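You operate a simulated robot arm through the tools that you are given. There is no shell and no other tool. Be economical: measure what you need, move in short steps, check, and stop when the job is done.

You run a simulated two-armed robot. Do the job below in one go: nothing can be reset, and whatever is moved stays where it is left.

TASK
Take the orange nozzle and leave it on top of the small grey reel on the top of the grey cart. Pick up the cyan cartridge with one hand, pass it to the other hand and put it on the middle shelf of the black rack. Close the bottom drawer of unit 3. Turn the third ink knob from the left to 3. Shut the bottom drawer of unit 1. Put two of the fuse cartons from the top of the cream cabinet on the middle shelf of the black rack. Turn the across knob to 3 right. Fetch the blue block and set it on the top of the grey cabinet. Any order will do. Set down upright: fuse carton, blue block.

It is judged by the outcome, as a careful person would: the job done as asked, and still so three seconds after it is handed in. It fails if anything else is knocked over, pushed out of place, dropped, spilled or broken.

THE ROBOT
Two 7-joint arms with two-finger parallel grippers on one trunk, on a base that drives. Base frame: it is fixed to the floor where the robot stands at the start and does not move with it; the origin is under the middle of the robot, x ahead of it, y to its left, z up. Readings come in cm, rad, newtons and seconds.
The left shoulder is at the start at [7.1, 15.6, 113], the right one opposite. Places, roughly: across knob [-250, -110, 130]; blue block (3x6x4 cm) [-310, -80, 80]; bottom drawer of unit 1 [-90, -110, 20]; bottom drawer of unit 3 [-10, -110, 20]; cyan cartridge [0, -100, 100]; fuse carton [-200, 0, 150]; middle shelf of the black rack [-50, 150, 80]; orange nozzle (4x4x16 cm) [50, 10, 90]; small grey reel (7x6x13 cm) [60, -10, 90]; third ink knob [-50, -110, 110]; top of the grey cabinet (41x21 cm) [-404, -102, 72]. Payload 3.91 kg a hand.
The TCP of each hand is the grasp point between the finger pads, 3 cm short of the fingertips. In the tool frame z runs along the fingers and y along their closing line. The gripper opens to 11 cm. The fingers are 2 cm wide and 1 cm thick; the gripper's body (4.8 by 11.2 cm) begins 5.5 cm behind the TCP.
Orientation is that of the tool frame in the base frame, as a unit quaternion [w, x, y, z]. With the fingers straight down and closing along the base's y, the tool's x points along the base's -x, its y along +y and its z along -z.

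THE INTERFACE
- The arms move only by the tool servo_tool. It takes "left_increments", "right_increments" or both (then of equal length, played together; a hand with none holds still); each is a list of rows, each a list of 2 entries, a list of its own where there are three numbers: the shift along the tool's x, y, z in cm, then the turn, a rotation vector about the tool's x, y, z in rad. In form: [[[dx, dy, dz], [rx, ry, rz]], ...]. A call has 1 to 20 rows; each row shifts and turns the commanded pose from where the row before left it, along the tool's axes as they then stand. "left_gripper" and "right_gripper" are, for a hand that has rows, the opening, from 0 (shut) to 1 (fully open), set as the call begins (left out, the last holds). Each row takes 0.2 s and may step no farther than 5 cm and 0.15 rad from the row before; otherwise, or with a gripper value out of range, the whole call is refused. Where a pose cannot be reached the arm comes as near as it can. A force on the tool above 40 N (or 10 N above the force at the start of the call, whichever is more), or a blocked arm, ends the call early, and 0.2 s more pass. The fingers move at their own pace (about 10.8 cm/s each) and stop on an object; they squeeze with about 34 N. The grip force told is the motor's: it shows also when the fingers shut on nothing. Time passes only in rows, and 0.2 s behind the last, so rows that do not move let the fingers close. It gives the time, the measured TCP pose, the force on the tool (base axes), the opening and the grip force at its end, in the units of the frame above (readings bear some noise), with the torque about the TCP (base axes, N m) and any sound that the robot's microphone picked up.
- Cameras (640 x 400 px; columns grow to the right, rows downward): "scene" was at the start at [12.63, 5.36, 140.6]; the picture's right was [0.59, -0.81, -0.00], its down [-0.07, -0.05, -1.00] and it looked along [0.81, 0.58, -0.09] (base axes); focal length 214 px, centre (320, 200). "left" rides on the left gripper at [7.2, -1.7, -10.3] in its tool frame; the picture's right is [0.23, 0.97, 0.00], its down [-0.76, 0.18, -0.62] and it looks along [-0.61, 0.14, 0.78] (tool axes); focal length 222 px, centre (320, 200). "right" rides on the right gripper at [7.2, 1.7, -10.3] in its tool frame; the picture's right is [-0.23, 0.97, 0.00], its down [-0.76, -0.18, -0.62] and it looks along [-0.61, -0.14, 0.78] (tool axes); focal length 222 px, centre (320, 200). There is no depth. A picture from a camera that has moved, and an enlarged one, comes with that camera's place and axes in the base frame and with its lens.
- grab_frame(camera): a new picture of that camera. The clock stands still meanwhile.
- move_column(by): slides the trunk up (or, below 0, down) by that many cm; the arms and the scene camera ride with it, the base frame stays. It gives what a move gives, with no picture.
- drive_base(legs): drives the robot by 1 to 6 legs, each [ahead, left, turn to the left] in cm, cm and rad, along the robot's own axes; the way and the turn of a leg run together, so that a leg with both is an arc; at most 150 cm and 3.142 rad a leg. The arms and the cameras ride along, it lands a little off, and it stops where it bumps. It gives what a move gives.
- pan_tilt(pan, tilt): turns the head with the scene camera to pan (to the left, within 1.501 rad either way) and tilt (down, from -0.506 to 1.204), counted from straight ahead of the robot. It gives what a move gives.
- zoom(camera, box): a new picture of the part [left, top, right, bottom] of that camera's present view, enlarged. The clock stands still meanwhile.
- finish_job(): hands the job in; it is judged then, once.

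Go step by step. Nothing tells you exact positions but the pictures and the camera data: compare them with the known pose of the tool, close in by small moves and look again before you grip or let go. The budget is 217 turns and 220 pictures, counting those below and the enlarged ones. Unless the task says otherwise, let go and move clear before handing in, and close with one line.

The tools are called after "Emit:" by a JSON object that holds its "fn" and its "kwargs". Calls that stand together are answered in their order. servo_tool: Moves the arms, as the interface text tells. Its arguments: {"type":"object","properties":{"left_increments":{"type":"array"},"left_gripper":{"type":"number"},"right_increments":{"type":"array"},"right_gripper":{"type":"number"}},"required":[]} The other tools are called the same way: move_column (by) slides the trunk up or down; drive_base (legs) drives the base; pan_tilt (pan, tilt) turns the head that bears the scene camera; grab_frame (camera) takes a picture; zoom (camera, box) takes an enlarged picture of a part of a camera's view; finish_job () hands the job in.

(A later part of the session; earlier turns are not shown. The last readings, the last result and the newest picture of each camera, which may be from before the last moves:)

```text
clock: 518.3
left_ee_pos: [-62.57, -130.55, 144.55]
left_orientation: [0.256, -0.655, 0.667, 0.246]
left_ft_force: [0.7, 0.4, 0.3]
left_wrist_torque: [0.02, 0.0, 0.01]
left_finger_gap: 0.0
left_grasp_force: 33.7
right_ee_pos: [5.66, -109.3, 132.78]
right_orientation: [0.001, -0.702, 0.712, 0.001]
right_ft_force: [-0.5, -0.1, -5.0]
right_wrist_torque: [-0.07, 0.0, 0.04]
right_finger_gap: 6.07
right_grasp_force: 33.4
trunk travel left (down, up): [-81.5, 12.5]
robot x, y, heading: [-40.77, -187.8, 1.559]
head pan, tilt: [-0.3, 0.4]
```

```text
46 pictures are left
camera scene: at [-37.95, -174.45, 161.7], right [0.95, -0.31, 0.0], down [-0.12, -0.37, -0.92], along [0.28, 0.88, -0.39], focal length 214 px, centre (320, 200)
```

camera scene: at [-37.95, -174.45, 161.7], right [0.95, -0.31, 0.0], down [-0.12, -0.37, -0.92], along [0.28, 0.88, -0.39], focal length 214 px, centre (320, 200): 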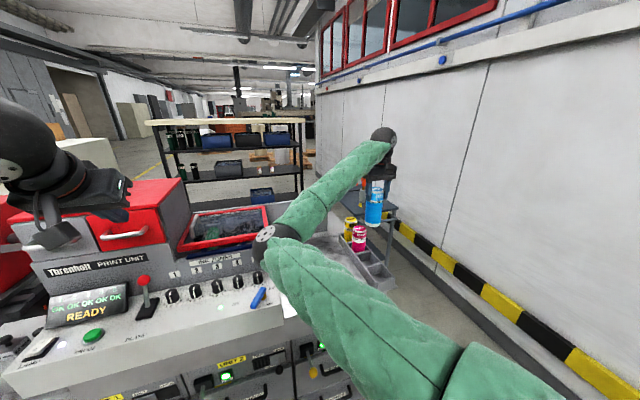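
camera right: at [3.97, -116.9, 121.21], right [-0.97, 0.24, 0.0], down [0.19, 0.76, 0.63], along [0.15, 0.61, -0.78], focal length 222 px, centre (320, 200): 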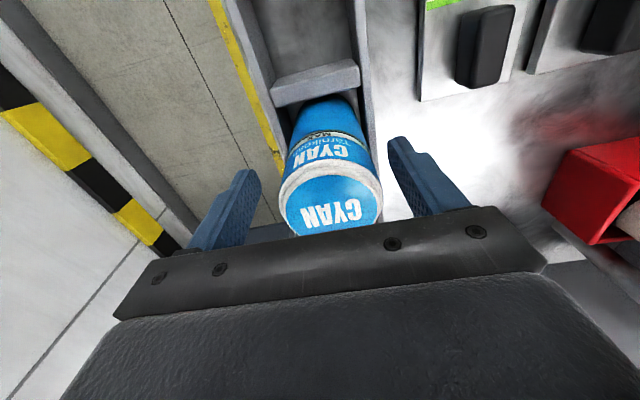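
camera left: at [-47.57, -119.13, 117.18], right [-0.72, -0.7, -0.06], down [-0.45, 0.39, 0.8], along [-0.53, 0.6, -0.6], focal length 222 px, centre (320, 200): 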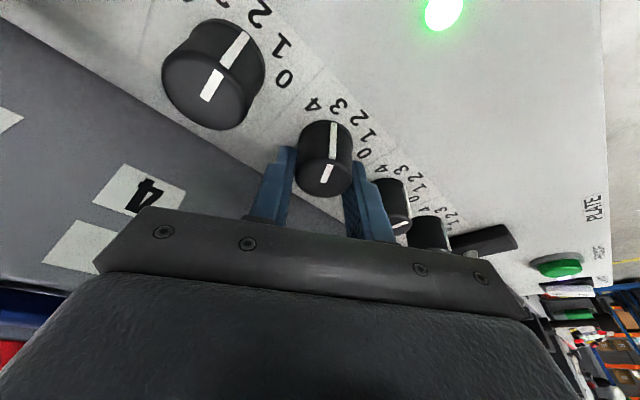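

The cyan cartridge is held in the right hand. I'll back into the aisle and bring the right hand inwards as far as it goes for the hand-over.

Emit:
{"fn": "drive_base", "kwargs": {"legs": [[-32, 0, 0]]}}

Emit:
{"fn": "servo_tool", "kwargs": {"right_increments": [[[3, 1, 0], [0, 0, 0]], [[3, 2, 0], [0, 0, 0]], [[3, 2, 0], [0, 0, 0]], [[3, 2, 0], [0, 0, 0]], [[3, 2, 0], [0, 0, 0]], [[2, 3, 0], [0, 0, 0]], [[0, 3, 0], [0, 0, 0]], [[0, 3, 0], [0, 0, 0]], [[0, 0, 0], [0, 0, 0]]]}}

Emit:
{"fn": "grab_frame", "kwargs": {"camera": "scene"}}

```text
clock: 520.5
left_ee_pos: [-62.77, -162.34, 144.62]
left_orientation: [0.256, -0.653, 0.669, 0.246]
left_ft_force: [0.6, 0.9, -0.1]
left_wrist_torque: [0.03, 0.0, 0.01]
left_finger_gap: 0.0
left_grasp_force: 34.2
right_ee_pos: [5.53, -141.64, 132.77]
right_orientation: [0.001, -0.702, 0.713, 0.0]
right_ft_force: [-0.2, 0.5, -4.6]
right_wrist_torque: [-0.05, 0.0, 0.01]
right_finger_gap: 6.09
right_grasp_force: 33.9
trunk travel left (down, up): [-81.5, 12.5]
robot x, y, heading: [-41.5, -220.23, 1.553]
head pan, tilt: [-0.3, 0.4]
```

```text
clock: 522.5
left_ee_pos: [-62.74, -162.46, 144.6]
left_orientation: [0.256, -0.653, 0.669, 0.246]
left_ft_force: [-0.5, 0.1, -0.1]
left_wrist_torque: [-0.01, 0.01, 0.01]
left_finger_gap: 0.0
left_grasp_force: 34.2
right_ee_pos: [9.26, -152.17, 132.18]
right_orientation: [0.001, -0.701, 0.713, 0.0]
right_ft_force: [-1.2, 0.3, -4.5]
right_wrist_torque: [-0.04, -0.04, 0.03]
right_finger_gap: 6.07
right_grasp_force: 33.8
right hand out of reach, approached as far as the arm can: row 1, 2, 3, 4, 5, 6, 7, 8
trunk travel left (down, up): [-81.5, 12.5]
robot x, y, heading: [-41.59, -220.38, 1.554]
head pan, tilt: [-0.3, 0.4]
```

```text
45 pictures are left
camera scene: at [-38.39, -206.45, 161.71], right [0.95, -0.31, 0.0], down [-0.12, -0.37, -0.92], along [0.29, 0.87, -0.39], focal length 214 px, centre (320, 200)
```

scene: 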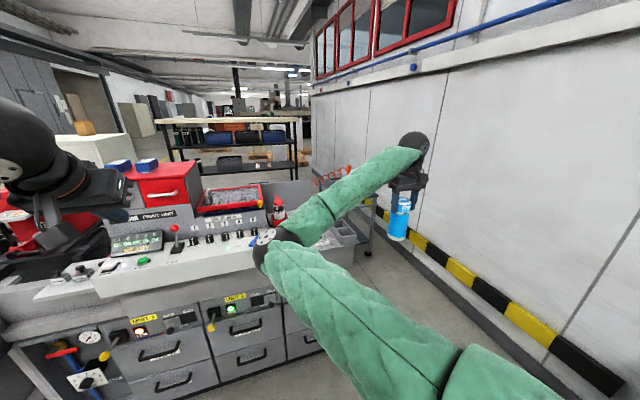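

Emit:
{"fn": "servo_tool", "kwargs": {"right_increments": [[[0, 0, 0], [0, 0, 0.13]], [[0, 0, 0], [0, 0, 0.13]], [[0, 0, 0], [0, 0, 0.13]], [[0, 0, 0], [0, 0, 0.13]], [[1, 3, 0], [0, 0, 0]], [[1, 3, 0], [0, 0, 0]], [[1, 3, 0], [0, 0, 0]], [[1, 3, 0], [0, 0, 0]], [[1, 3, 0], [0, 0, 0]], [[0, 0, 0], [0, 0, 0]]]}}

```text
clock: 524.6
left_ee_pos: [-62.79, -162.58, 144.77]
left_orientation: [0.256, -0.653, 0.669, 0.246]
left_ft_force: [0.2, 0.6, 0.1]
left_wrist_torque: [0.05, 0.02, 0.02]
left_finger_gap: 0.0
left_grasp_force: 34.1
right_ee_pos: [7.0, -144.72, 131.68]
right_orientation: [0.002, -0.494, 0.87, 0.001]
right_ft_force: [0.0, -0.3, -4.9]
right_wrist_torque: [-0.07, 0.03, 0.01]
right_finger_gap: 6.06
right_grasp_force: 34.0
right hand out of reach, approached as far as the arm can: row 5, 6, 7, 8, 9
trunk travel left (down, up): [-81.5, 12.5]
robot x, y, heading: [-41.75, -220.19, 1.553]
head pan, tilt: [-0.3, 0.4]
```

Both arms can meet without crossing if they're stretched forward. I'll back up a little more and extend the right hand forward and inwards.

Emit:
{"fn": "drive_base", "kwargs": {"legs": [[-14, 0, 0.015]]}}

Emit:
{"fn": "servo_tool", "kwargs": {"right_increments": [[[-2.92, 1.74, 0], [0, 0, 0]], [[-2.92, 1.74, 0], [0, 0, 0]], [[-2.92, 1.74, 0], [0, 0, 0]], [[-2.92, 1.74, 0], [0, 0, 0]], [[-2.4, 1.4, 0], [0, 0, 0]], [[1.74, 2.92, 0], [0, 0, 0]], [[1.74, 2.92, 0], [0, 0, 0]], [[1.74, 2.92, 0], [0, 0, 0]], [[1.74, 2.92, 0], [0, 0, 0]], [[1.74, 2.92, 0], [0, 0, 0]], [[0, 0, 0], [0, 0, 0]]]}}

Emit:
{"fn": "grab_frame", "kwargs": {"camera": "scene"}}

```text
clock: 526.0
left_ee_pos: [-63.85, -176.61, 144.52]
left_orientation: [0.253, -0.659, 0.664, 0.248]
left_ft_force: [0.1, -0.3, -0.4]
left_wrist_torque: [-0.01, -0.01, 0.01]
left_finger_gap: 0.01
left_grasp_force: 33.9
right_ee_pos: [5.55, -157.94, 131.71]
right_orientation: [0.001, -0.502, 0.865, -0.001]
right_ft_force: [0.3, 0.7, -4.4]
right_wrist_torque: [-0.04, 0.03, -0.03]
right_finger_gap: 6.06
right_grasp_force: 33.9
trunk travel left (down, up): [-81.5, 12.5]
robot x, y, heading: [-41.37, -234.37, 1.571]
head pan, tilt: [-0.3, 0.4]
```

```text
clock: 528.4
left_ee_pos: [-63.77, -176.6, 144.67]
left_orientation: [0.254, -0.658, 0.664, 0.247]
left_ft_force: [-0.3, -0.4, -0.1]
left_wrist_torque: [0.01, 0.02, 0.02]
left_finger_gap: 0.01
left_grasp_force: 34.7
right_ee_pos: [-9.67, -139.35, 131.24]
right_orientation: [0.001, -0.501, 0.865, 0.001]
right_ft_force: [0.1, -0.3, -5.0]
right_wrist_torque: [-0.05, 0.06, -0.01]
right_finger_gap: 6.04
right_grasp_force: 34.1
right hand out of reach, approached as far as the arm can: row 9, 10
trunk travel left (down, up): [-81.5, 12.5]
robot x, y, heading: [-41.54, -234.37, 1.575]
head pan, tilt: [-0.3, 0.4]
```

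```text
44 pictures are left
camera scene: at [-38.66, -220.36, 161.7], right [0.95, -0.3, 0.0], down [-0.12, -0.37, -0.92], along [0.27, 0.88, -0.39], focal length 214 px, centre (320, 200)
```

scene: 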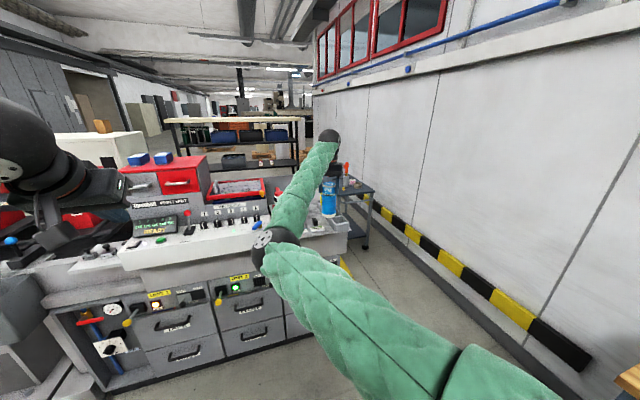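

The right hand is extended to [-9.7, -139.4], holding the cartridge high. Now bring the left hand, nearly level and pointing to the right, toward the cartridge's lower half.

Emit:
{"fn": "servo_tool", "kwargs": {"left_increments": [[[0, 0, 0], [0.0983, -0.0587, 0.0618]], [[0, 0, 0], [0.0983, -0.0587, 0.0618]], [[0, 0, 0], [0.0983, -0.0587, 0.0618]], [[0, 0, 0], [0.0983, -0.0587, 0.0618]], [[0, 0, 0], [0.0983, -0.0587, 0.0618]], [[0, 0, 0], [0.0983, -0.0587, 0.0618]], [[0, 0, 0], [0.0983, -0.0587, 0.0618]], [[0, 0, 0], [0.0983, -0.0587, 0.0618]], [[0, 0, 0], [0.0983, -0.0587, 0.0618]], [[0.25, 0.38, 4.28], [0, 0, 0]], [[0.25, 0.38, 4.28], [0, 0, 0]], [[0.25, 0.38, 4.28], [0, 0, 0]], [[0.25, 0.38, 4.28], [0, 0, 0]], [[0.25, 0.38, 4.28], [0, 0, 0]], [[0.25, 0.38, 4.28], [0, 0, 0]], [[0.25, 0.38, 4.28], [0, 0, 0]], [[0.25, 0.38, 4.28], [0, 0, 0]], [[0.25, 0.38, 4.28], [0, 0, 0]], [[0.25, 0.38, 4.28], [0, 0, 0]]], "left_gripper": 1}}

Emit:
{"fn": "grab_frame", "kwargs": {"camera": "left"}}

Emit:
{"fn": "pan_tilt", "kwargs": {"pan": 0.0, "tilt": 0.4}}

Emit:
{"fn": "grab_frame", "kwargs": {"camera": "scene"}}

```text
clock: 532.4
left_ee_pos: [-31.96, -151.39, 129.55]
left_orientation: [0.572, -0.235, 0.768, 0.167]
left_ft_force: [0.3, 1.7, -0.3]
left_wrist_torque: [0.0, 0.01, 0.01]
left_finger_gap: 11.02
left_grasp_force: 0.1
left hand out of reach, approached as far as the arm can: row 9
right_ee_pos: [-9.66, -139.21, 131.11]
right_orientation: [0.001, -0.502, 0.865, 0.0]
right_ft_force: [-0.8, 0.1, -4.7]
right_wrist_torque: [-0.08, 0.05, 0.01]
right_finger_gap: 6.03
right_grasp_force: 33.9
trunk travel left (down, up): [-81.5, 12.5]
robot x, y, heading: [-41.68, -234.05, 1.568]
head pan, tilt: [-0.3, 0.4]
```

```text
43 pictures are left
camera left: at [-40.89, -159.46, 125.61], right [-0.59, 0.77, -0.23], down [-0.42, -0.05, 0.91], along [0.69, 0.63, 0.35], focal length 222 px, centre (320, 200)
```

left: 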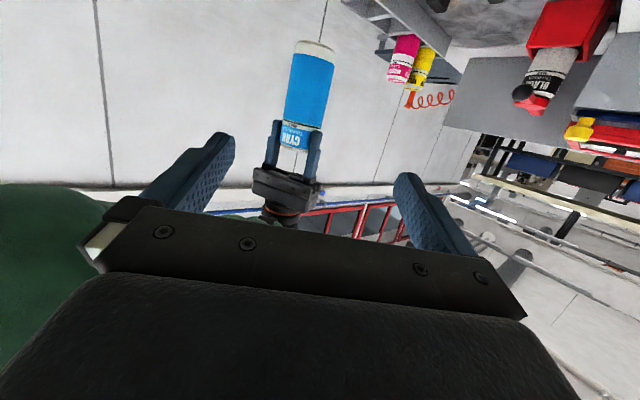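

```text
clock: 533.2
left_ee_pos: [-32.09, -151.45, 129.82]
left_orientation: [0.573, -0.235, 0.767, 0.167]
left_ft_force: [0.4, -0.1, 0.2]
left_wrist_torque: [0.03, 0.04, 0.01]
left_finger_gap: 11.02
left_grasp_force: 0.1
right_ee_pos: [-9.72, -139.35, 131.27]
right_orientation: [0.002, -0.502, 0.865, 0.0]
right_ft_force: [0.4, 0.5, -3.5]
right_wrist_torque: [-0.04, 0.03, 0.02]
right_finger_gap: 6.04
right_grasp_force: 33.8
trunk travel left (down, up): [-81.5, 12.5]
robot x, y, heading: [-41.72, -234.21, 1.569]
head pan, tilt: [0.0, 0.4]
```

```text
42 pictures are left
camera scene: at [-41.52, -219.99, 161.71], right [1.0, 0.0, 0.0], down [0.0, -0.39, -0.92], along [0.0, 0.92, -0.39], focal length 214 px, centre (320, 200)
```

scene: 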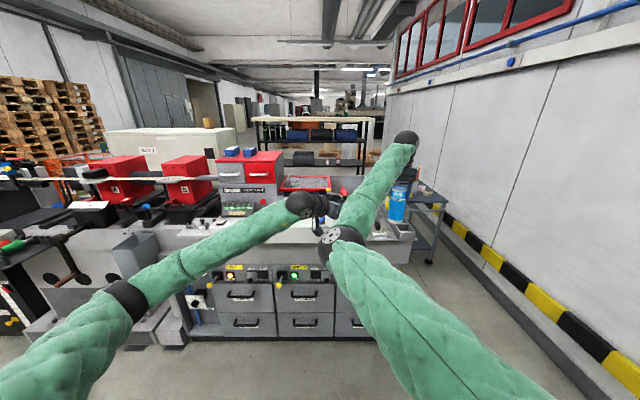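

Good geometry, no contact between the arms. Advance most of the way and check.

Emit:
{"fn": "servo_tool", "kwargs": {"left_increments": [[[0.2, -0.6, 3.5], [0, 0, 0]], [[0.2, -0.6, 3.5], [0, 0, 0]], [[0.2, -0.5, 3.5], [0, 0, 0]], [[0.1, -0.5, 3.5], [0, 0, 0]], [[0, 0, 3.5], [0, 0, 0]], [[0, 0, 0], [0, 0, 0]]]}}

Emit:
{"fn": "grab_frame", "kwargs": {"camera": "left"}}

Emit:
{"fn": "zoom", "kwargs": {"camera": "scene", "box": [260, 110, 460, 260]}}

```text
clock: 534.6
left_ee_pos: [-17.01, -144.24, 124.26]
left_orientation: [0.573, -0.235, 0.767, 0.167]
left_ft_force: [-0.4, 0.8, -0.2]
left_wrist_torque: [-0.01, 0.01, -0.02]
left_finger_gap: 11.0
left_grasp_force: 0.1
right_ee_pos: [-9.77, -139.29, 131.31]
right_orientation: [0.002, -0.502, 0.865, 0.0]
right_ft_force: [0.0, -0.2, -3.8]
right_wrist_torque: [-0.05, 0.03, -0.01]
right_finger_gap: 6.03
right_grasp_force: 33.6
trunk travel left (down, up): [-81.5, 12.5]
robot x, y, heading: [-41.44, -234.27, 1.568]
head pan, tilt: [0.0, 0.4]
```

```text
41 pictures are left
camera left: at [-25.98, -152.29, 120.31], right [-0.59, 0.77, -0.23], down [-0.42, -0.05, 0.91], along [0.69, 0.63, 0.35], focal length 222 px, centre (320, 200)
```

left: 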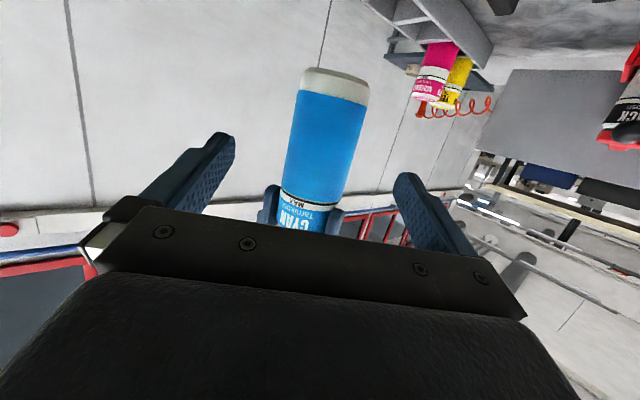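

```text
2.67 times, centred on (360, 185) of scene
camera zoom: at [-41.61, -219.98, 161.71], right [1.0, 0.0, 0.0], down [0.0, -0.39, -0.92], along [0.0, 0.92, -0.39], focal length 572 px, centre (213, 240)
```

zoom: 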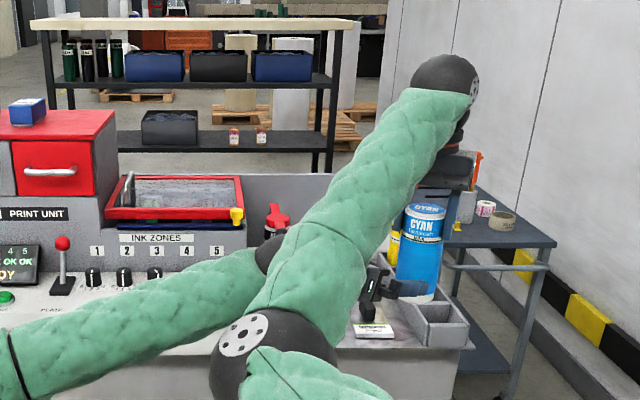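

Aligned. Advance the last ~8.7 cm and close the left hand on it.

Emit:
{"fn": "servo_tool", "kwargs": {"left_increments": [[[0, 0, 3], [0, 0, 0]], [[0, 0, 3], [0, 0, 0]], [[0, 0, 2.4], [0, 0, 0]], [[0, 0, 0], [0, 0, 0]]]}}

Emit:
{"fn": "servo_tool", "kwargs": {"left_increments": [[[0, 0, 0], [0, 0, 0]], [[0, 0, 0], [0, 0, 0]], [[0, 0, 0], [0, 0, 0]], [[0, 0, 0], [0, 0, 0]]], "left_gripper": 0}}

Emit:
{"fn": "grab_frame", "kwargs": {"camera": "left"}}

```text
clock: 535.6
left_ee_pos: [-10.38, -139.84, 121.75]
left_orientation: [0.572, -0.236, 0.767, 0.167]
left_ft_force: [-0.1, 0.6, -0.5]
left_wrist_torque: [0.03, 0.0, 0.03]
left_finger_gap: 10.99
left_grasp_force: 0.0
right_ee_pos: [-9.64, -139.33, 131.39]
right_orientation: [0.001, -0.501, 0.865, 0.0]
right_ft_force: [-0.6, 0.1, -4.7]
right_wrist_torque: [-0.05, 0.03, 0.02]
right_finger_gap: 6.04
right_grasp_force: 33.9
trunk travel left (down, up): [-81.5, 12.5]
robot x, y, heading: [-41.79, -234.38, 1.572]
head pan, tilt: [0.0, 0.4]
```

```text
clock: 536.6
left_ee_pos: [-10.62, -139.73, 121.74]
left_orientation: [0.572, -0.236, 0.768, 0.167]
left_ft_force: [-12.6, 30.6, 0.0]
left_wrist_torque: [-1.18, -0.2, 0.75]
left_finger_gap: 6.13
left_grasp_force: 33.8
right_ee_pos: [-9.54, -139.49, 131.33]
right_orientation: [0.002, -0.5, 0.866, -0.001]
right_ft_force: [13.1, -31.0, -1.2]
right_wrist_torque: [-1.89, -0.9, -0.32]
right_finger_gap: 6.07
right_grasp_force: 34.3
trunk travel left (down, up): [-81.5, 12.5]
robot x, y, heading: [-41.79, -234.19, 1.57]
head pan, tilt: [0.0, 0.4]
```

```text
39 pictures are left
camera left: at [-19.66, -147.9, 117.66], right [-0.59, 0.77, -0.23], down [-0.42, -0.05, 0.91], along [0.69, 0.63, 0.35], focal length 222 px, centre (320, 200)
```

left: 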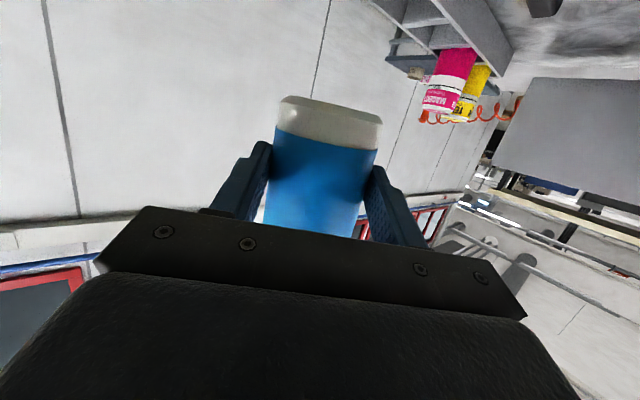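

The left hand has it. Release the right hand and raise it clear.

Emit:
{"fn": "servo_tool", "kwargs": {"right_increments": [[[0, 0, 0], [0, 0, 0]], [[0, 0, 0], [0, 0, 0]], [[0, 0, 0], [0, 0, 0]], [[0, 0, -2], [0, 0, 0]], [[0, 0, -3], [0, 0, 0]], [[0, 0, -3], [0, 0, 0]], [[0, 0, -3], [0, 0, 0]], [[0, 0, 0], [0, 0, 0]]], "right_gripper": 0.85}}

Emit:
{"fn": "zoom", "kwargs": {"camera": "scene", "box": [260, 90, 460, 240]}}

```text
clock: 538.4
left_ee_pos: [-10.56, -139.78, 121.61]
left_orientation: [0.573, -0.237, 0.767, 0.167]
left_ft_force: [-0.2, 0.9, 0.9]
left_wrist_torque: [-0.07, 0.07, -0.01]
left_finger_gap: 6.08
left_grasp_force: 34.6
right_ee_pos: [-9.62, -138.88, 142.02]
right_orientation: [0.0, -0.502, 0.865, 0.001]
right_ft_force: [0.9, -0.1, 0.3]
right_wrist_torque: [-0.04, -0.01, -0.01]
right_finger_gap: 9.37
right_grasp_force: 0.1
trunk travel left (down, up): [-81.5, 12.5]
robot x, y, heading: [-41.14, -234.55, 1.571]
head pan, tilt: [0.0, 0.4]
```

```text
2.67 times, centred on (360, 165) of scene
camera zoom: at [-41.45, -219.88, 161.7], right [1.0, 0.0, 0.0], down [0.0, -0.39, -0.92], along [0.0, 0.92, -0.39], focal length 572 px, centre (213, 293)
```

zoom: 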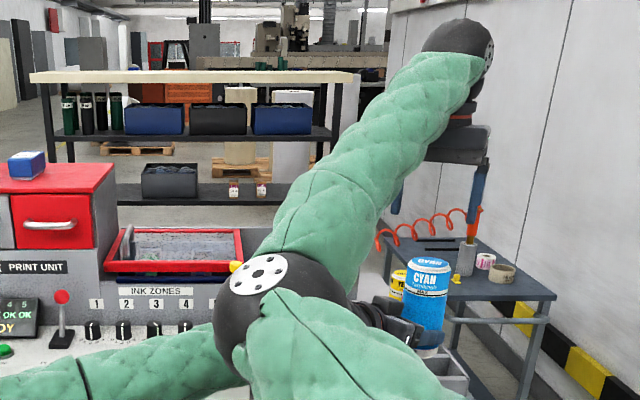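

The cartridge is in the left hand alone. Withdraw the left hand level beneath the right forearm, then swing the right arm out to its side.

Emit:
{"fn": "servo_tool", "kwargs": {"left_increments": [[[1.1, 0, -4], [0, 0, 0]], [[1.1, 0, -4], [0, 0, 0]], [[1.1, 0, -4], [0, 0, 0]], [[1.1, 0, -4], [0, 0, 0]], [[1.1, 0, -4], [0, 0, 0]], [[1.1, 0, -4], [0, 0, 0]], [[1.1, 0, -4], [0, 0, 0]], [[0.5, 3, -3], [0, 0, 0]], [[0.5, 3, -3], [0, 0, 0]], [[0, 4, 0], [0, 0, 0]], [[0, 4, 0], [0, 0, 0]], [[0, 0, 0], [0, 0, 0]]]}}

Emit:
{"fn": "grab_frame", "kwargs": {"camera": "scene"}}

```text
clock: 541.0
left_ee_pos: [-47.55, -147.44, 123.26]
left_orientation: [0.573, -0.235, 0.767, 0.167]
left_ft_force: [-0.4, -0.5, -4.4]
left_wrist_torque: [-0.01, 0.08, 0.01]
left_finger_gap: 6.08
left_grasp_force: 33.7
right_ee_pos: [-9.47, -139.24, 142.27]
right_orientation: [0.001, -0.502, 0.865, 0.002]
right_ft_force: [0.1, -0.2, 0.3]
right_wrist_torque: [0.0, 0.01, -0.03]
right_finger_gap: 9.35
right_grasp_force: 0.0
trunk travel left (down, up): [-81.5, 12.5]
robot x, y, heading: [-41.52, -234.58, 1.57]
head pan, tilt: [0.0, 0.4]
```

```text
37 pictures are left
camera scene: at [-41.4, -220.25, 161.72], right [1.0, 0.0, 0.0], down [0.0, -0.39, -0.92], along [0.0, 0.92, -0.39], focal length 214 px, centre (320, 200)
```

scene: 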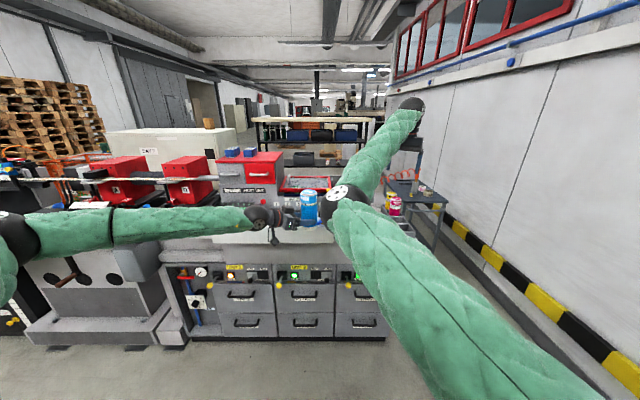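

Emit:
{"fn": "servo_tool", "kwargs": {"left_increments": [[[0, 0, 0], [0, 0, 0]], [[0, 0, 0], [0, 0, 0]], [[0, 0, 0], [0, 0, 0]], [[0, 0, 0], [0, 0, 0]], [[0, 0, 0], [0, 0, 0]], [[0, 0, 0], [0, 0, 0]], [[0, 0, 0], [0, 0, 0]], [[0, 0, 0], [0, 0, 0]], [[0, 0, 0], [0, 0, 0]], [[0, 0, 0], [0, 0, 0]], [[0, 0, 0], [0, 0, 0]], [[0, 0, 0], [-0.118, -0.0016, -0.0355]], [[0, 0, 0], [-0.118, -0.0016, -0.0355]], [[0, 0, 0], [-0.118, -0.0016, -0.0355]], [[0, 0, 0], [-0.118, -0.0016, -0.0355]], [[0, 0, 0], [-0.118, -0.0016, -0.0355]], [[0, 0, 0], [-0.118, -0.0016, -0.0355]], [[0, 0, 0], [-0.118, -0.0016, -0.0355]], [[0, 0, 0], [-0.118, -0.0016, -0.0355]], [[0, 0, 0], [0, 0, 0]]], "right_increments": [[[-2, -3.46, 0], [0, 0, 0]], [[-2, -3.46, 0], [0, 0, 0]], [[-2, -3.46, 0], [0, 0, 0]], [[-2, -3.46, 0], [0, 0, 0]], [[-2, -3.46, 0], [0, 0, 0]], [[-2, -3.46, 0], [0, 0, 0]], [[-2, -3.46, 0], [0, 0, 0]], [[3.46, -2, 0], [0, 0, 0]], [[3.46, -2, 0], [0, 0, 0]], [[3.46, -2, 0], [0, 0, 0]], [[3.46, -2, 0], [0, 0, 0]], [[3.46, -2, 0], [0, 0, 0]], [[3.46, -2, 0], [0, 0, 0]], [[3.46, -2, 0], [0, 0, 0]], [[3.46, -2, 0], [0, 0, 0]], [[3.46, -2, 0], [0, 0, 0]], [[3.46, -2, 0], [0, 0, 0]], [[3.46, -2, 0], [0, 0, 0]], [[3.46, -2, 0], [0, 0, 0]], [[0, 0, 0], [0, 0, 0]]]}}

Emit:
{"fn": "grab_frame", "kwargs": {"camera": "scene"}}

```text
clock: 545.2
left_ee_pos: [-47.58, -147.45, 123.03]
left_orientation: [0.495, -0.457, 0.661, 0.332]
left_ft_force: [-1.6, 0.0, -5.0]
left_wrist_torque: [-0.12, 0.03, 0.01]
left_finger_gap: 6.09
left_grasp_force: 34.2
left hand out of reach, approached as far as the arm can: row 17, 18, 19
right_ee_pos: [18.53, -186.84, 142.04]
right_orientation: [0.001, -0.502, 0.865, 0.0]
right_ft_force: [0.4, 0.5, -1.6]
right_wrist_torque: [-0.01, 0.02, -0.01]
right_finger_gap: 9.36
right_grasp_force: 0.1
trunk travel left (down, up): [-81.5, 12.5]
robot x, y, heading: [-41.61, -234.35, 1.569]
head pan, tilt: [0.0, 0.4]
```

```text
36 pictures are left
camera scene: at [-41.6, -219.91, 161.7], right [1.0, 0.0, 0.0], down [0.0, -0.39, -0.92], along [0.0, 0.92, -0.39], focal length 214 px, centre (320, 200)
```

scene: 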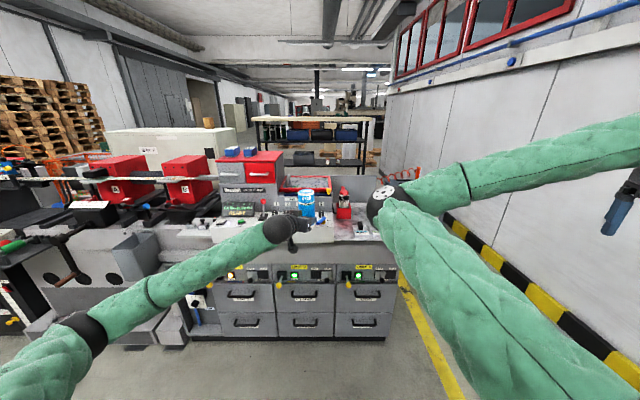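

Left hand holds the cartridge securely. For the trip back round the west end I'll raise the trunk and both hands to travel height.

Emit:
{"fn": "move_column", "kwargs": {"by": 12}}

Emit:
{"fn": "servo_tool", "kwargs": {"left_increments": [[[-3, -0.56, -2.3], [0, 0, 0]], [[-3, -0.56, -2.3], [0, 0, 0]], [[-3, -0.56, -2.3], [0, 0, 0]], [[-3, -0.56, -2.3], [0, 0, 0]], [[-3, -0.56, -2.3], [0, 0, 0]], [[-3, -0.56, -2.3], [0, 0, 0]], [[-3, -0.56, -2.3], [0, 0, 0]], [[0, 0, 0], [0, 0, 0]]], "right_increments": [[[0, 0, -4], [0, 0, 0]], [[0, 0, -4], [0, 0, 0]], [[0, 0, -4], [0, 0, 0]], [[0, 0, -4], [0, 0, 0]], [[0, 0, 0], [0, 0, 0]], [[0, 0, 0], [0, 0, 0]], [[0, 0, 0], [0, 0, 0]], [[0, 0, 0], [0, 0, 0]]]}}

Emit:
{"fn": "drive_base", "kwargs": {"legs": [[0, 150, 0], [0, 150, 0], [0, 140, 0]]}}

Emit:
{"fn": "pan_tilt", "kwargs": {"pan": 0.3, "tilt": 0.3}}

Emit:
{"fn": "grab_frame", "kwargs": {"camera": "scene"}}

```text
clock: 546.7
left_ee_pos: [-47.29, -147.43, 135.15]
left_orientation: [0.494, -0.457, 0.661, 0.332]
left_ft_force: [0.1, 0.2, -4.9]
left_wrist_torque: [-0.1, 0.04, 0.0]
left_finger_gap: 6.1
left_grasp_force: 33.9
right_ee_pos: [18.79, -186.77, 153.99]
right_orientation: [0.001, -0.501, 0.865, 0.0]
right_ft_force: [0.8, 0.5, -0.3]
right_wrist_torque: [-0.02, 0.04, 0.0]
right_finger_gap: 9.32
right_grasp_force: 0.0
trunk travel left (down, up): [-93.5, 0.5]
robot x, y, heading: [-41.43, -234.35, 1.569]
head pan, tilt: [0.0, 0.4]
```

```text
clock: 548.5
left_ee_pos: [-47.38, -157.52, 159.87]
left_orientation: [0.495, -0.456, 0.66, 0.332]
left_ft_force: [-0.8, -0.3, -4.6]
left_wrist_torque: [-0.12, 0.03, -0.01]
left_finger_gap: 6.07
left_grasp_force: 34.2
right_ee_pos: [19.02, -187.01, 169.83]
right_orientation: [0.001, -0.502, 0.865, 0.001]
right_ft_force: [0.1, 0.3, -0.2]
right_wrist_torque: [-0.03, -0.02, -0.01]
right_finger_gap: 9.34
right_grasp_force: 0.1
trunk travel left (down, up): [-93.5, 0.5]
robot x, y, heading: [-41.54, -234.35, 1.57]
head pan, tilt: [0.0, 0.4]
```

```text
clock: 569.3
left_ee_pos: [-483.36, -158.77, 159.82]
left_orientation: [0.493, -0.459, 0.659, 0.334]
left_ft_force: [0.0, 0.4, -5.1]
left_wrist_torque: [-0.1, 0.07, 0.0]
left_finger_gap: 6.09
left_grasp_force: 33.9
right_ee_pos: [-416.89, -187.93, 169.9]
right_orientation: [0.0, -0.504, 0.864, 0.0]
right_ft_force: [-1.1, -0.3, -0.2]
right_wrist_torque: [-0.03, 0.02, 0.0]
right_finger_gap: 9.36
right_grasp_force: 0.0
trunk travel left (down, up): [-93.5, 0.5]
robot x, y, heading: [-477.16, -235.42, 1.571]
head pan, tilt: [0.0, 0.4]
```

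```text
clock: 570.1
left_ee_pos: [-483.44, -158.76, 159.78]
left_orientation: [0.494, -0.458, 0.659, 0.333]
left_ft_force: [1.1, 0.0, -4.4]
left_wrist_torque: [-0.09, 0.0, 0.02]
left_finger_gap: 6.11
left_grasp_force: 33.5
right_ee_pos: [-416.93, -188.1, 169.8]
right_orientation: [0.001, -0.503, 0.864, 0.0]
right_ft_force: [1.0, -0.1, 0.4]
right_wrist_torque: [0.0, -0.04, -0.02]
right_finger_gap: 9.33
right_grasp_force: 0.0
trunk travel left (down, up): [-93.5, 0.5]
robot x, y, heading: [-477.28, -235.52, 1.577]
head pan, tilt: [0.3, 0.3]
```

```text
35 pictures are left
camera scene: at [-480.09, -221.48, 174.63], right [0.95, 0.3, 0.0], down [0.09, -0.28, -0.95], along [-0.28, 0.91, -0.3], focal length 214 px, centre (320, 200)
```

scene: 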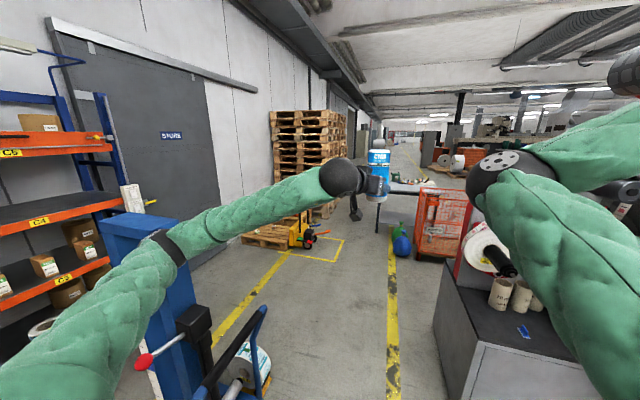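

The blue block is visible standing on the cabinet. I'll turn clockwise to face south, shift to the lane and reverse north through it.

Emit:
{"fn": "drive_base", "kwargs": {"legs": [[0, 0, -1.57], [0, 0, -1.575], [0, -13, 0], [-145, 0, 0], [-140, 0, 0]]}}

Emit:
{"fn": "pan_tilt", "kwargs": {"pan": 0.3, "tilt": 0.4}}

Emit:
{"fn": "grab_frame", "kwargs": {"camera": "scene"}}

```text
clock: 592.5
left_ee_pos: [-497.68, -24.37, 159.7]
left_orientation: [0.343, 0.65, 0.472, -0.487]
left_ft_force: [0.0, 0.3, -4.3]
left_wrist_torque: [0.13, -0.04, 0.02]
left_finger_gap: 6.07
left_grasp_force: 34.3
right_ee_pos: [-565.24, 1.88, 169.82]
right_orientation: [0.001, 0.853, 0.522, -0.001]
right_ft_force: [-0.1, 0.1, -1.0]
right_wrist_torque: [0.01, 0.01, -0.04]
right_finger_gap: 9.35
right_grasp_force: 0.0
trunk travel left (down, up): [-93.5, 0.5]
robot x, y, heading: [-506.9, 52.08, -1.525]
head pan, tilt: [0.3, 0.3]
```

```text
clock: 593.2
left_ee_pos: [-497.66, -24.27, 159.72]
left_orientation: [0.344, 0.65, 0.473, -0.486]
left_ft_force: [0.3, -0.2, -4.6]
left_wrist_torque: [0.17, -0.08, -0.03]
left_finger_gap: 6.06
left_grasp_force: 34.2
right_ee_pos: [-565.33, 2.08, 169.81]
right_orientation: [0.001, 0.853, 0.521, -0.001]
right_ft_force: [0.7, 0.9, -1.4]
right_wrist_torque: [0.01, -0.03, -0.03]
right_finger_gap: 9.33
right_grasp_force: 0.1
trunk travel left (down, up): [-93.5, 0.5]
robot x, y, heading: [-506.9, 51.68, -1.524]
head pan, tilt: [0.3, 0.4]
```

```text
34 pictures are left
camera scene: at [-503.4, 38.29, 173.71], right [-0.94, -0.34, 0.0], down [-0.13, 0.37, -0.92], along [0.31, -0.87, -0.39], focal length 214 px, centre (320, 200)
```

scene: 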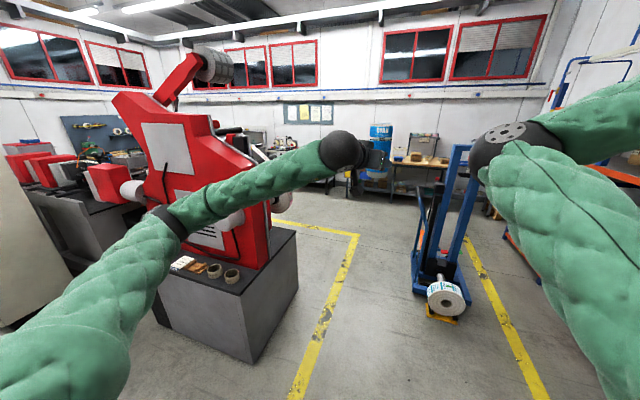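

Through safely. Now east along the north aisle, then turn to face the rack.

Emit:
{"fn": "drive_base", "kwargs": {"legs": [[0, 0, 1.525], [150, 0, 0], [150, 0, 0], [150, 0, 0], [0, -15, 0], [0, 0, 1.57]]}}

Emit:
{"fn": "pan_tilt", "kwargs": {"pan": 0.0, "tilt": 0.4}}

Emit:
{"fn": "grab_frame", "kwargs": {"camera": "scene"}}

```text
clock: 600.0
left_ee_pos: [-389.39, 56.44, 161.35]
left_orientation: [0.596, 0.15, 0.78, -0.115]
left_ft_force: [0.0, 0.6, -4.6]
left_wrist_torque: [0.06, 0.11, 0.03]
left_finger_gap: 6.03
left_grasp_force: 33.7
right_ee_pos: [-420.21, -9.38, 170.49]
right_orientation: [0.015, 0.264, 0.964, 0.006]
right_ft_force: [0.7, -0.3, -0.2]
right_wrist_torque: [0.01, -0.01, -0.02]
right_finger_gap: 9.33
right_grasp_force: 0.1
trunk travel left (down, up): [-93.5, 0.5]
robot x, y, heading: [-461.81, 51.55, -0.014]
head pan, tilt: [0.3, 0.4]
stopped in leg 2: the robot was blocked; the commanded pose is now the measured one
```

```text
clock: 600.8
left_ee_pos: [-387.05, 56.14, 160.52]
left_orientation: [0.588, 0.149, 0.786, -0.117]
left_ft_force: [-0.7, 0.9, -5.2]
left_wrist_torque: [0.02, 0.09, 0.02]
left_finger_gap: 6.04
left_grasp_force: 34.4
right_ee_pos: [-417.79, -9.79, 170.25]
right_orientation: [0.006, 0.262, 0.965, 0.002]
right_ft_force: [0.0, 0.1, -0.1]
right_wrist_torque: [0.0, -0.02, -0.01]
right_finger_gap: 9.33
right_grasp_force: 0.2
trunk travel left (down, up): [-93.5, 0.5]
robot x, y, heading: [-462.2, 51.49, -0.013]
head pan, tilt: [0.0, 0.4]
```

```text
33 pictures are left
camera scene: at [-443.49, 51.09, 173.59], right [-0.02, -1.0, 0.0], down [-0.41, 0.01, -0.91], along [0.91, -0.01, -0.41], focal length 214 px, centre (320, 200)
```

scene: 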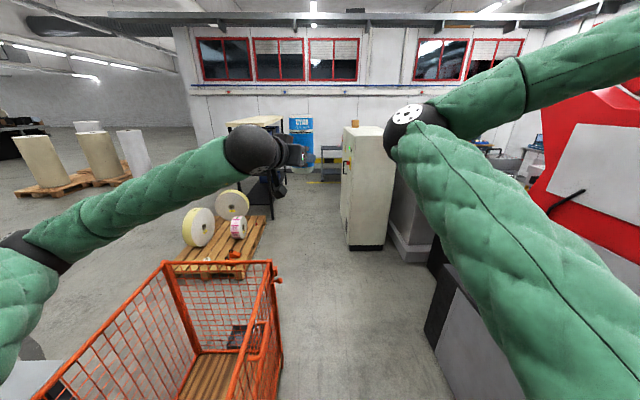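

Blocked, probably by the orange cage or table on the left; earlier I passed here nearer y≈44. Back off a little, shift south and continue.

Emit:
{"fn": "drive_base", "kwargs": {"legs": [[-6, 0, 0], [0, -12, 0.013], [150, 0, 0]]}}

Emit:
{"fn": "grab_frame", "kwargs": {"camera": "scene"}}

```text
clock: 609.6
left_ee_pos: [-246.61, 48.9, 161.26]
left_orientation: [0.598, 0.133, 0.783, -0.104]
left_ft_force: [0.4, 0.2, -4.9]
left_wrist_torque: [0.01, 0.13, -0.01]
left_finger_gap: 6.04
left_grasp_force: 33.6
right_ee_pos: [-274.56, -18.26, 170.69]
right_orientation: [0.014, 0.242, 0.97, 0.004]
right_ft_force: [-0.2, -0.5, -0.3]
right_wrist_torque: [-0.01, 0.0, -0.02]
right_finger_gap: 9.33
right_grasp_force: 0.1
trunk travel left (down, up): [-93.5, 0.5]
robot x, y, heading: [-319.03, 40.83, 0.029]
head pan, tilt: [0.0, 0.4]
```

```text
32 pictures are left
camera scene: at [-304.58, 41.29, 173.72], right [0.03, -1.0, 0.0], down [-0.39, -0.01, -0.92], along [0.92, 0.02, -0.39], focal length 214 px, centre (320, 200)
```

scene: 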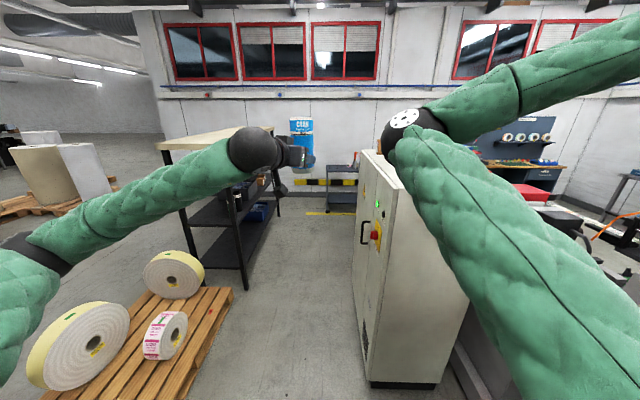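

Past it. Keep y≈49 to clear the cream cabinet, continue east, and turn to the rack.

Emit:
{"fn": "drive_base", "kwargs": {"legs": [[0, 9, -0.029], [135, 0, 0], [125, 0, 0], [0, -12, 0], [0, 0, 1.57]]}}

Emit:
{"fn": "grab_frame", "kwargs": {"camera": "scene"}}

```text
clock: 625.5
left_ee_pos: [3.4, 77.97, 162.14]
left_orientation: [0.607, -0.044, 0.793, 0.038]
left_ft_force: [0.0, -0.4, -4.3]
left_wrist_torque: [0.02, 0.12, -0.01]
left_finger_gap: 6.03
left_grasp_force: 34.1
right_ee_pos: [8.24, 6.1, 170.57]
right_orientation: [0.014, 0.013, 1.0, 0.014]
right_ft_force: [-0.3, 0.4, -0.2]
right_wrist_torque: [0.01, -0.01, -0.03]
right_finger_gap: 9.37
right_grasp_force: 0.0
trunk travel left (down, up): [-93.5, 0.5]
robot x, y, heading: [-57.45, 41.34, 0.494]
head pan, tilt: [0.0, 0.4]
stopped in leg 5: the robot was blocked; the commanded pose is now the measured one
```

```text
31 pictures are left
camera scene: at [-44.5, 44.45, 173.97], right [0.47, -0.88, -0.02], down [-0.35, -0.16, -0.92], along [0.81, 0.44, -0.38], focal length 214 px, centre (320, 200)
```

scene: 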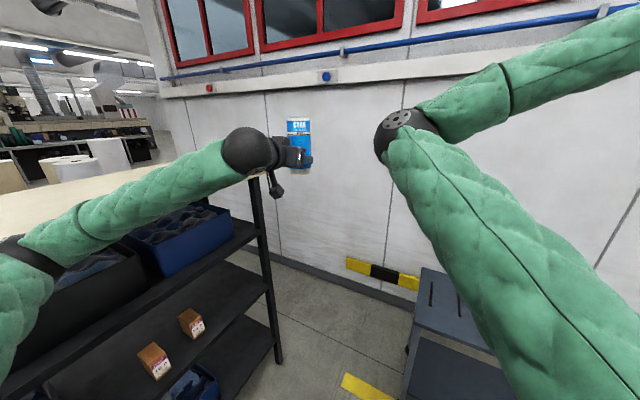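

The left elbow is against the rack's top board edge again. Move away to the south and finish the turn.

Emit:
{"fn": "drive_base", "kwargs": {"legs": [[-9, -17, 0], [0, 0, 1.075]]}}

Emit:
{"fn": "grab_frame", "kwargs": {"camera": "scene"}}

```text
clock: 626.4
left_ee_pos: [2.79, 77.68, 161.63]
left_orientation: [0.607, -0.046, 0.793, 0.034]
left_ft_force: [-0.2, -1.2, -4.7]
left_wrist_torque: [-0.04, 0.11, -0.01]
left_finger_gap: 6.04
left_grasp_force: 34.2
right_ee_pos: [7.72, 5.83, 170.91]
right_orientation: [0.017, 0.014, 1.0, 0.01]
right_ft_force: [-0.1, 1.0, 0.5]
right_wrist_torque: [0.0, -0.02, 0.01]
right_finger_gap: 9.34
right_grasp_force: 0.1
trunk travel left (down, up): [-93.5, 0.5]
robot x, y, heading: [-58.04, 39.61, 0.49]
head pan, tilt: [0.0, 0.4]
stopped in leg 1: the robot was blocked; the commanded pose is now the measured one
```

```text
30 pictures are left
camera scene: at [-45.21, 44.6, 173.77], right [0.47, -0.88, -0.01], down [-0.34, -0.17, -0.92], along [0.81, 0.44, -0.38], focal length 214 px, centre (320, 200)
```

scene: 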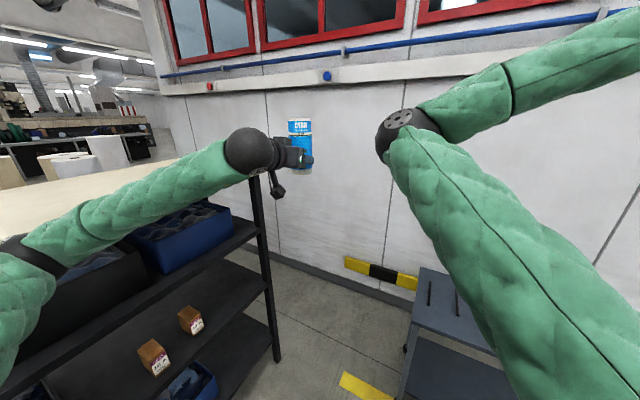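

Emit:
{"fn": "pan_tilt", "kwargs": {"pan": 1.2, "tilt": 0.7}}

Emit:
{"fn": "grab_frame", "kwargs": {"camera": "scene"}}

Emit:
{"fn": "pan_tilt", "kwargs": {"pan": -1.4, "tilt": 0.9}}

Emit:
{"fn": "grab_frame", "kwargs": {"camera": "scene"}}

```text
clock: 627.8
left_ee_pos: [2.95, 77.71, 161.63]
left_orientation: [0.606, -0.046, 0.793, 0.034]
left_ft_force: [-0.1, -0.9, -4.3]
left_wrist_torque: [0.0, 0.18, 0.01]
left_finger_gap: 6.03
left_grasp_force: 34.4
right_ee_pos: [7.64, 5.7, 170.93]
right_orientation: [0.016, 0.014, 1.0, 0.009]
right_ft_force: [-0.8, 0.1, -0.2]
right_wrist_torque: [0.0, -0.03, 0.02]
right_finger_gap: 9.34
right_grasp_force: 0.0
trunk travel left (down, up): [-93.5, 0.5]
robot x, y, heading: [-57.74, 39.61, 0.484]
head pan, tilt: [1.201, 0.7]
```

```text
29 pictures are left
camera scene: at [-54.41, 48.69, 171.12], right [0.99, 0.12, 0.0], down [0.08, -0.63, -0.77], along [-0.09, 0.77, -0.64], focal length 214 px, centre (320, 200)
```

scene: 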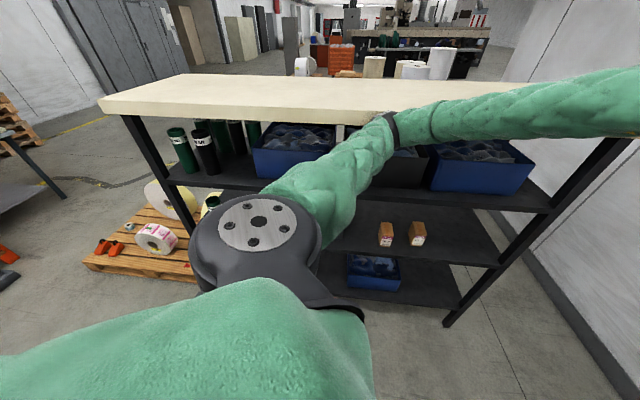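

```text
clock: 630.1
left_ee_pos: [2.97, 77.72, 161.74]
left_orientation: [0.607, -0.044, 0.793, 0.032]
left_ft_force: [0.5, 0.7, -4.8]
left_wrist_torque: [0.01, 0.14, 0.0]
left_finger_gap: 6.05
left_grasp_force: 34.0
right_ee_pos: [7.66, 5.9, 171.05]
right_orientation: [0.017, 0.014, 1.0, 0.009]
right_ft_force: [-0.3, 0.3, -0.8]
right_wrist_torque: [0.03, -0.03, 0.01]
right_finger_gap: 9.34
right_grasp_force: 0.1
trunk travel left (down, up): [-93.5, 0.5]
robot x, y, heading: [-57.89, 39.63, 0.486]
head pan, tilt: [-1.4, 0.901]
```

```text
28 pictures are left
camera scene: at [-48.75, 34.32, 169.38], right [-0.79, -0.61, -0.01], down [-0.48, 0.63, -0.62], along [0.38, -0.48, -0.79], focal length 214 px, centre (320, 200)
```

scene: 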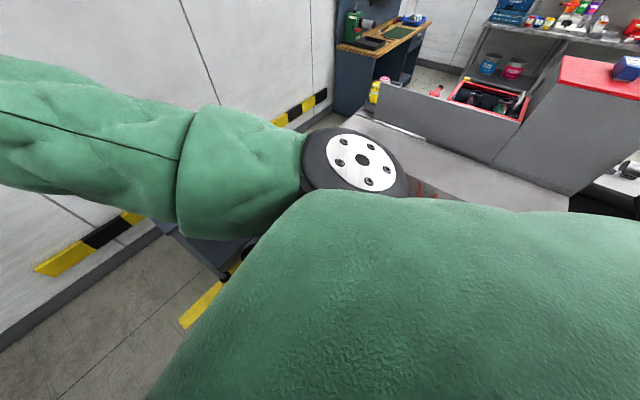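

Emit:
{"fn": "drive_base", "kwargs": {"legs": [[0, 0, -0.3]]}}

Emit:
{"fn": "pan_tilt", "kwargs": {"pan": -0.9, "tilt": 1.2}}

Emit:
{"fn": "grab_frame", "kwargs": {"camera": "scene"}}

```text
clock: 631.5
left_ee_pos: [12.69, 59.06, 161.1]
left_orientation: [0.602, 0.074, 0.792, -0.064]
left_ft_force: [0.4, 0.1, -4.0]
left_wrist_torque: [0.01, 0.12, 0.03]
left_finger_gap: 6.04
left_grasp_force: 34.6
right_ee_pos: [-4.45, -10.8, 171.17]
right_orientation: [0.015, 0.166, 0.986, 0.001]
right_ft_force: [0.0, -0.2, 0.1]
right_wrist_torque: [0.0, 0.03, -0.01]
right_finger_gap: 9.36
right_grasp_force: 0.0
trunk travel left (down, up): [-93.5, 0.5]
robot x, y, heading: [-57.73, 39.91, 0.187]
head pan, tilt: [-1.4, 0.901]
```

```text
clock: 632.4
left_ee_pos: [12.46, 58.84, 160.97]
left_orientation: [0.603, 0.074, 0.792, -0.064]
left_ft_force: [-0.1, 0.2, -4.3]
left_wrist_torque: [0.02, 0.11, 0.02]
left_finger_gap: 6.07
left_grasp_force: 34.4
right_ee_pos: [-4.84, -10.92, 171.07]
right_orientation: [0.017, 0.167, 0.986, 0.002]
right_ft_force: [-0.4, -1.2, 0.4]
right_wrist_torque: [-0.03, 0.0, 0.0]
right_finger_gap: 9.35
right_grasp_force: 0.0
trunk travel left (down, up): [-93.5, 0.5]
robot x, y, heading: [-57.97, 39.83, 0.183]
head pan, tilt: [-0.901, 1.201]
```

```text
27 pictures are left
camera scene: at [-48.25, 36.79, 167.44], right [-0.66, -0.75, 0.0], down [-0.7, 0.61, -0.36], along [0.27, -0.24, -0.93], focal length 214 px, centre (320, 200)
```

scene: 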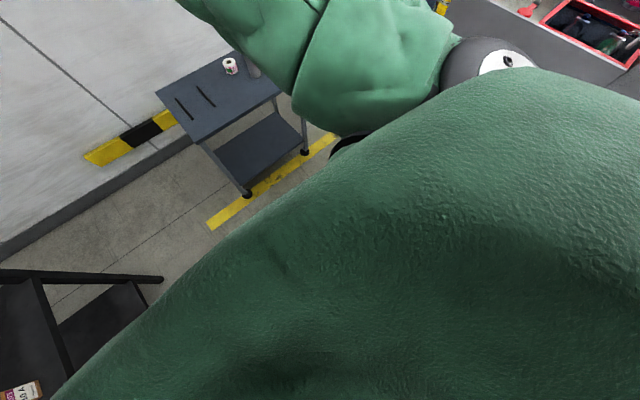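

Freed. Now slide south and then turn to the rack.

Emit:
{"fn": "drive_base", "kwargs": {"legs": [[-3, -18, 0]]}}

Emit:
{"fn": "drive_base", "kwargs": {"legs": [[0, 0, 1.385]]}}

Emit:
{"fn": "pan_tilt", "kwargs": {"pan": 0.0, "tilt": 0.5}}

Emit:
{"fn": "grab_frame", "kwargs": {"camera": "scene"}}

```text
clock: 633.9
left_ee_pos: [12.92, 41.1, 160.9]
left_orientation: [0.603, 0.076, 0.792, -0.067]
left_ft_force: [-0.3, -0.2, -4.7]
left_wrist_torque: [0.0, 0.12, -0.03]
left_finger_gap: 6.04
left_grasp_force: 34.0
right_ee_pos: [-4.65, -28.57, 171.24]
right_orientation: [0.015, 0.169, 0.986, 0.001]
right_ft_force: [0.0, 1.1, -0.6]
right_wrist_torque: [-0.05, -0.04, -0.02]
right_finger_gap: 9.36
right_grasp_force: 0.0
trunk travel left (down, up): [-93.5, 0.5]
robot x, y, heading: [-57.27, 22.26, 0.174]
head pan, tilt: [-0.901, 1.201]
```

```text
clock: 637.7
left_ee_pos: [-63.42, 94.23, 161.07]
left_orientation: [0.504, -0.449, 0.657, 0.336]
left_ft_force: [0.6, 0.4, -4.6]
left_wrist_torque: [-0.12, 0.07, 0.0]
left_finger_gap: 6.06
left_grasp_force: 34.2
right_ee_pos: [2.07, 64.26, 171.09]
right_orientation: [0.01, -0.501, 0.866, 0.011]
right_ft_force: [0.1, 0.3, 0.7]
right_wrist_torque: [0.01, 0.02, 0.01]
right_finger_gap: 9.31
right_grasp_force: 0.1
trunk travel left (down, up): [-93.5, 0.5]
robot x, y, heading: [-57.51, 21.66, 1.563]
head pan, tilt: [-0.901, 1.201]
```

```text
clock: 638.9
left_ee_pos: [-63.4, 94.17, 161.1]
left_orientation: [0.504, -0.449, 0.657, 0.336]
left_ft_force: [0.1, -1.0, -4.6]
left_wrist_torque: [-0.1, 0.05, 0.01]
left_finger_gap: 6.06
left_grasp_force: 33.8
right_ee_pos: [2.08, 64.24, 171.11]
right_orientation: [0.011, -0.501, 0.866, 0.011]
right_ft_force: [-0.2, -0.4, 1.1]
right_wrist_torque: [-0.01, -0.01, 0.01]
right_finger_gap: 9.33
right_grasp_force: 0.0
trunk travel left (down, up): [-93.5, 0.5]
robot x, y, heading: [-57.52, 21.47, 1.558]
head pan, tilt: [0.0, 0.499]
```

```text
26 pictures are left
camera scene: at [-57.11, 35.9, 172.79], right [1.0, -0.01, 0.0], down [0.0, -0.48, -0.88], along [0.01, 0.88, -0.48], focal length 214 px, centre (320, 200)
```

scene: 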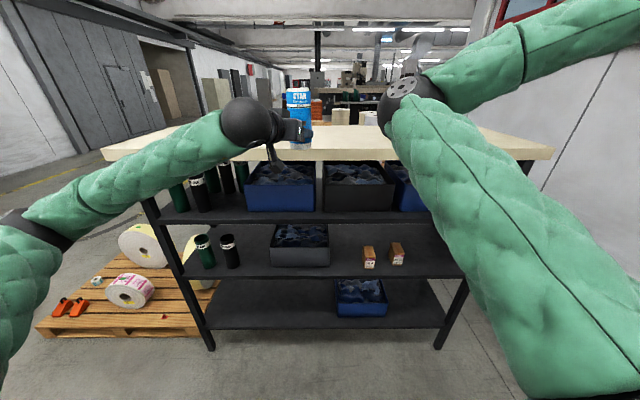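

Facing the rack with the two cartons in view. Strafe right to the free part of the shelf and lower the trunk.

Emit:
{"fn": "drive_base", "kwargs": {"legs": [[0, -61, 0.01]]}}

Emit:
{"fn": "move_column", "kwargs": {"by": -40}}

Emit:
{"fn": "move_column", "kwargs": {"by": -34}}

Emit:
{"fn": "grab_frame", "kwargs": {"camera": "scene"}}

```text
clock: 642.3
left_ee_pos: [-3.57, 94.0, 161.05]
left_orientation: [0.503, -0.451, 0.655, 0.337]
left_ft_force: [0.3, 0.0, -4.3]
left_wrist_torque: [-0.13, 0.06, -0.01]
left_finger_gap: 6.04
left_grasp_force: 34.4
right_ee_pos: [62.02, 64.52, 171.14]
right_orientation: [0.011, -0.504, 0.864, 0.01]
right_ft_force: [0.0, -1.4, 0.2]
right_wrist_torque: [0.03, 0.02, 0.0]
right_finger_gap: 9.35
right_grasp_force: 0.0
trunk travel left (down, up): [-93.5, 0.5]
robot x, y, heading: [3.34, 21.22, 1.575]
head pan, tilt: [0.0, 0.499]
```

```text
clock: 646.2
left_ee_pos: [-3.46, 93.93, 121.12]
left_orientation: [0.503, -0.452, 0.655, 0.337]
left_ft_force: [0.4, 0.3, -5.1]
left_wrist_torque: [-0.13, 0.01, 0.03]
left_finger_gap: 6.01
left_grasp_force: 34.0
right_ee_pos: [62.21, 64.51, 131.1]
right_orientation: [0.011, -0.504, 0.864, 0.011]
right_ft_force: [0.2, -0.5, -0.7]
right_wrist_torque: [0.0, 0.02, 0.01]
right_finger_gap: 9.36
right_grasp_force: 0.2
trunk travel left (down, up): [-53.5, 40.5]
robot x, y, heading: [3.29, 21.56, 1.573]
head pan, tilt: [0.0, 0.499]
```

```text
clock: 649.5
left_ee_pos: [-3.44, 93.83, 87.22]
left_orientation: [0.503, -0.451, 0.656, 0.336]
left_ft_force: [-0.1, 0.2, -4.2]
left_wrist_torque: [-0.17, 0.05, 0.04]
left_finger_gap: 6.04
left_grasp_force: 34.1
right_ee_pos: [62.23, 64.37, 97.09]
right_orientation: [0.011, -0.504, 0.864, 0.011]
right_ft_force: [-0.1, 0.3, 0.5]
right_wrist_torque: [-0.06, -0.03, 0.03]
right_finger_gap: 9.35
right_grasp_force: 0.0
trunk travel left (down, up): [-19.5, 74.5]
robot x, y, heading: [2.96, 21.51, 1.574]
head pan, tilt: [0.0, 0.499]
```

```text
25 pictures are left
camera scene: at [3.21, 35.67, 98.8], right [1.0, 0.0, 0.0], down [0.0, -0.48, -0.88], along [0.0, 0.88, -0.48], focal length 214 px, centre (320, 200)
```

scene: 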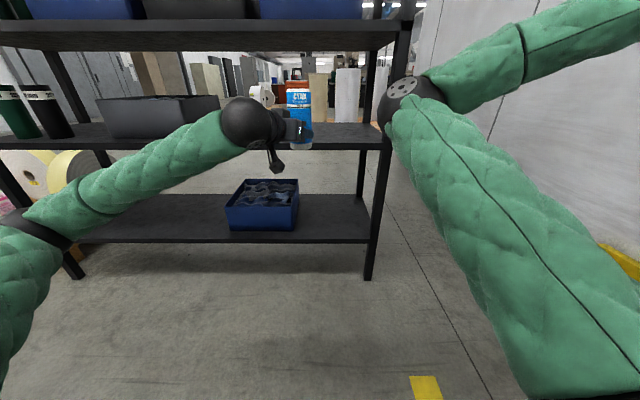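

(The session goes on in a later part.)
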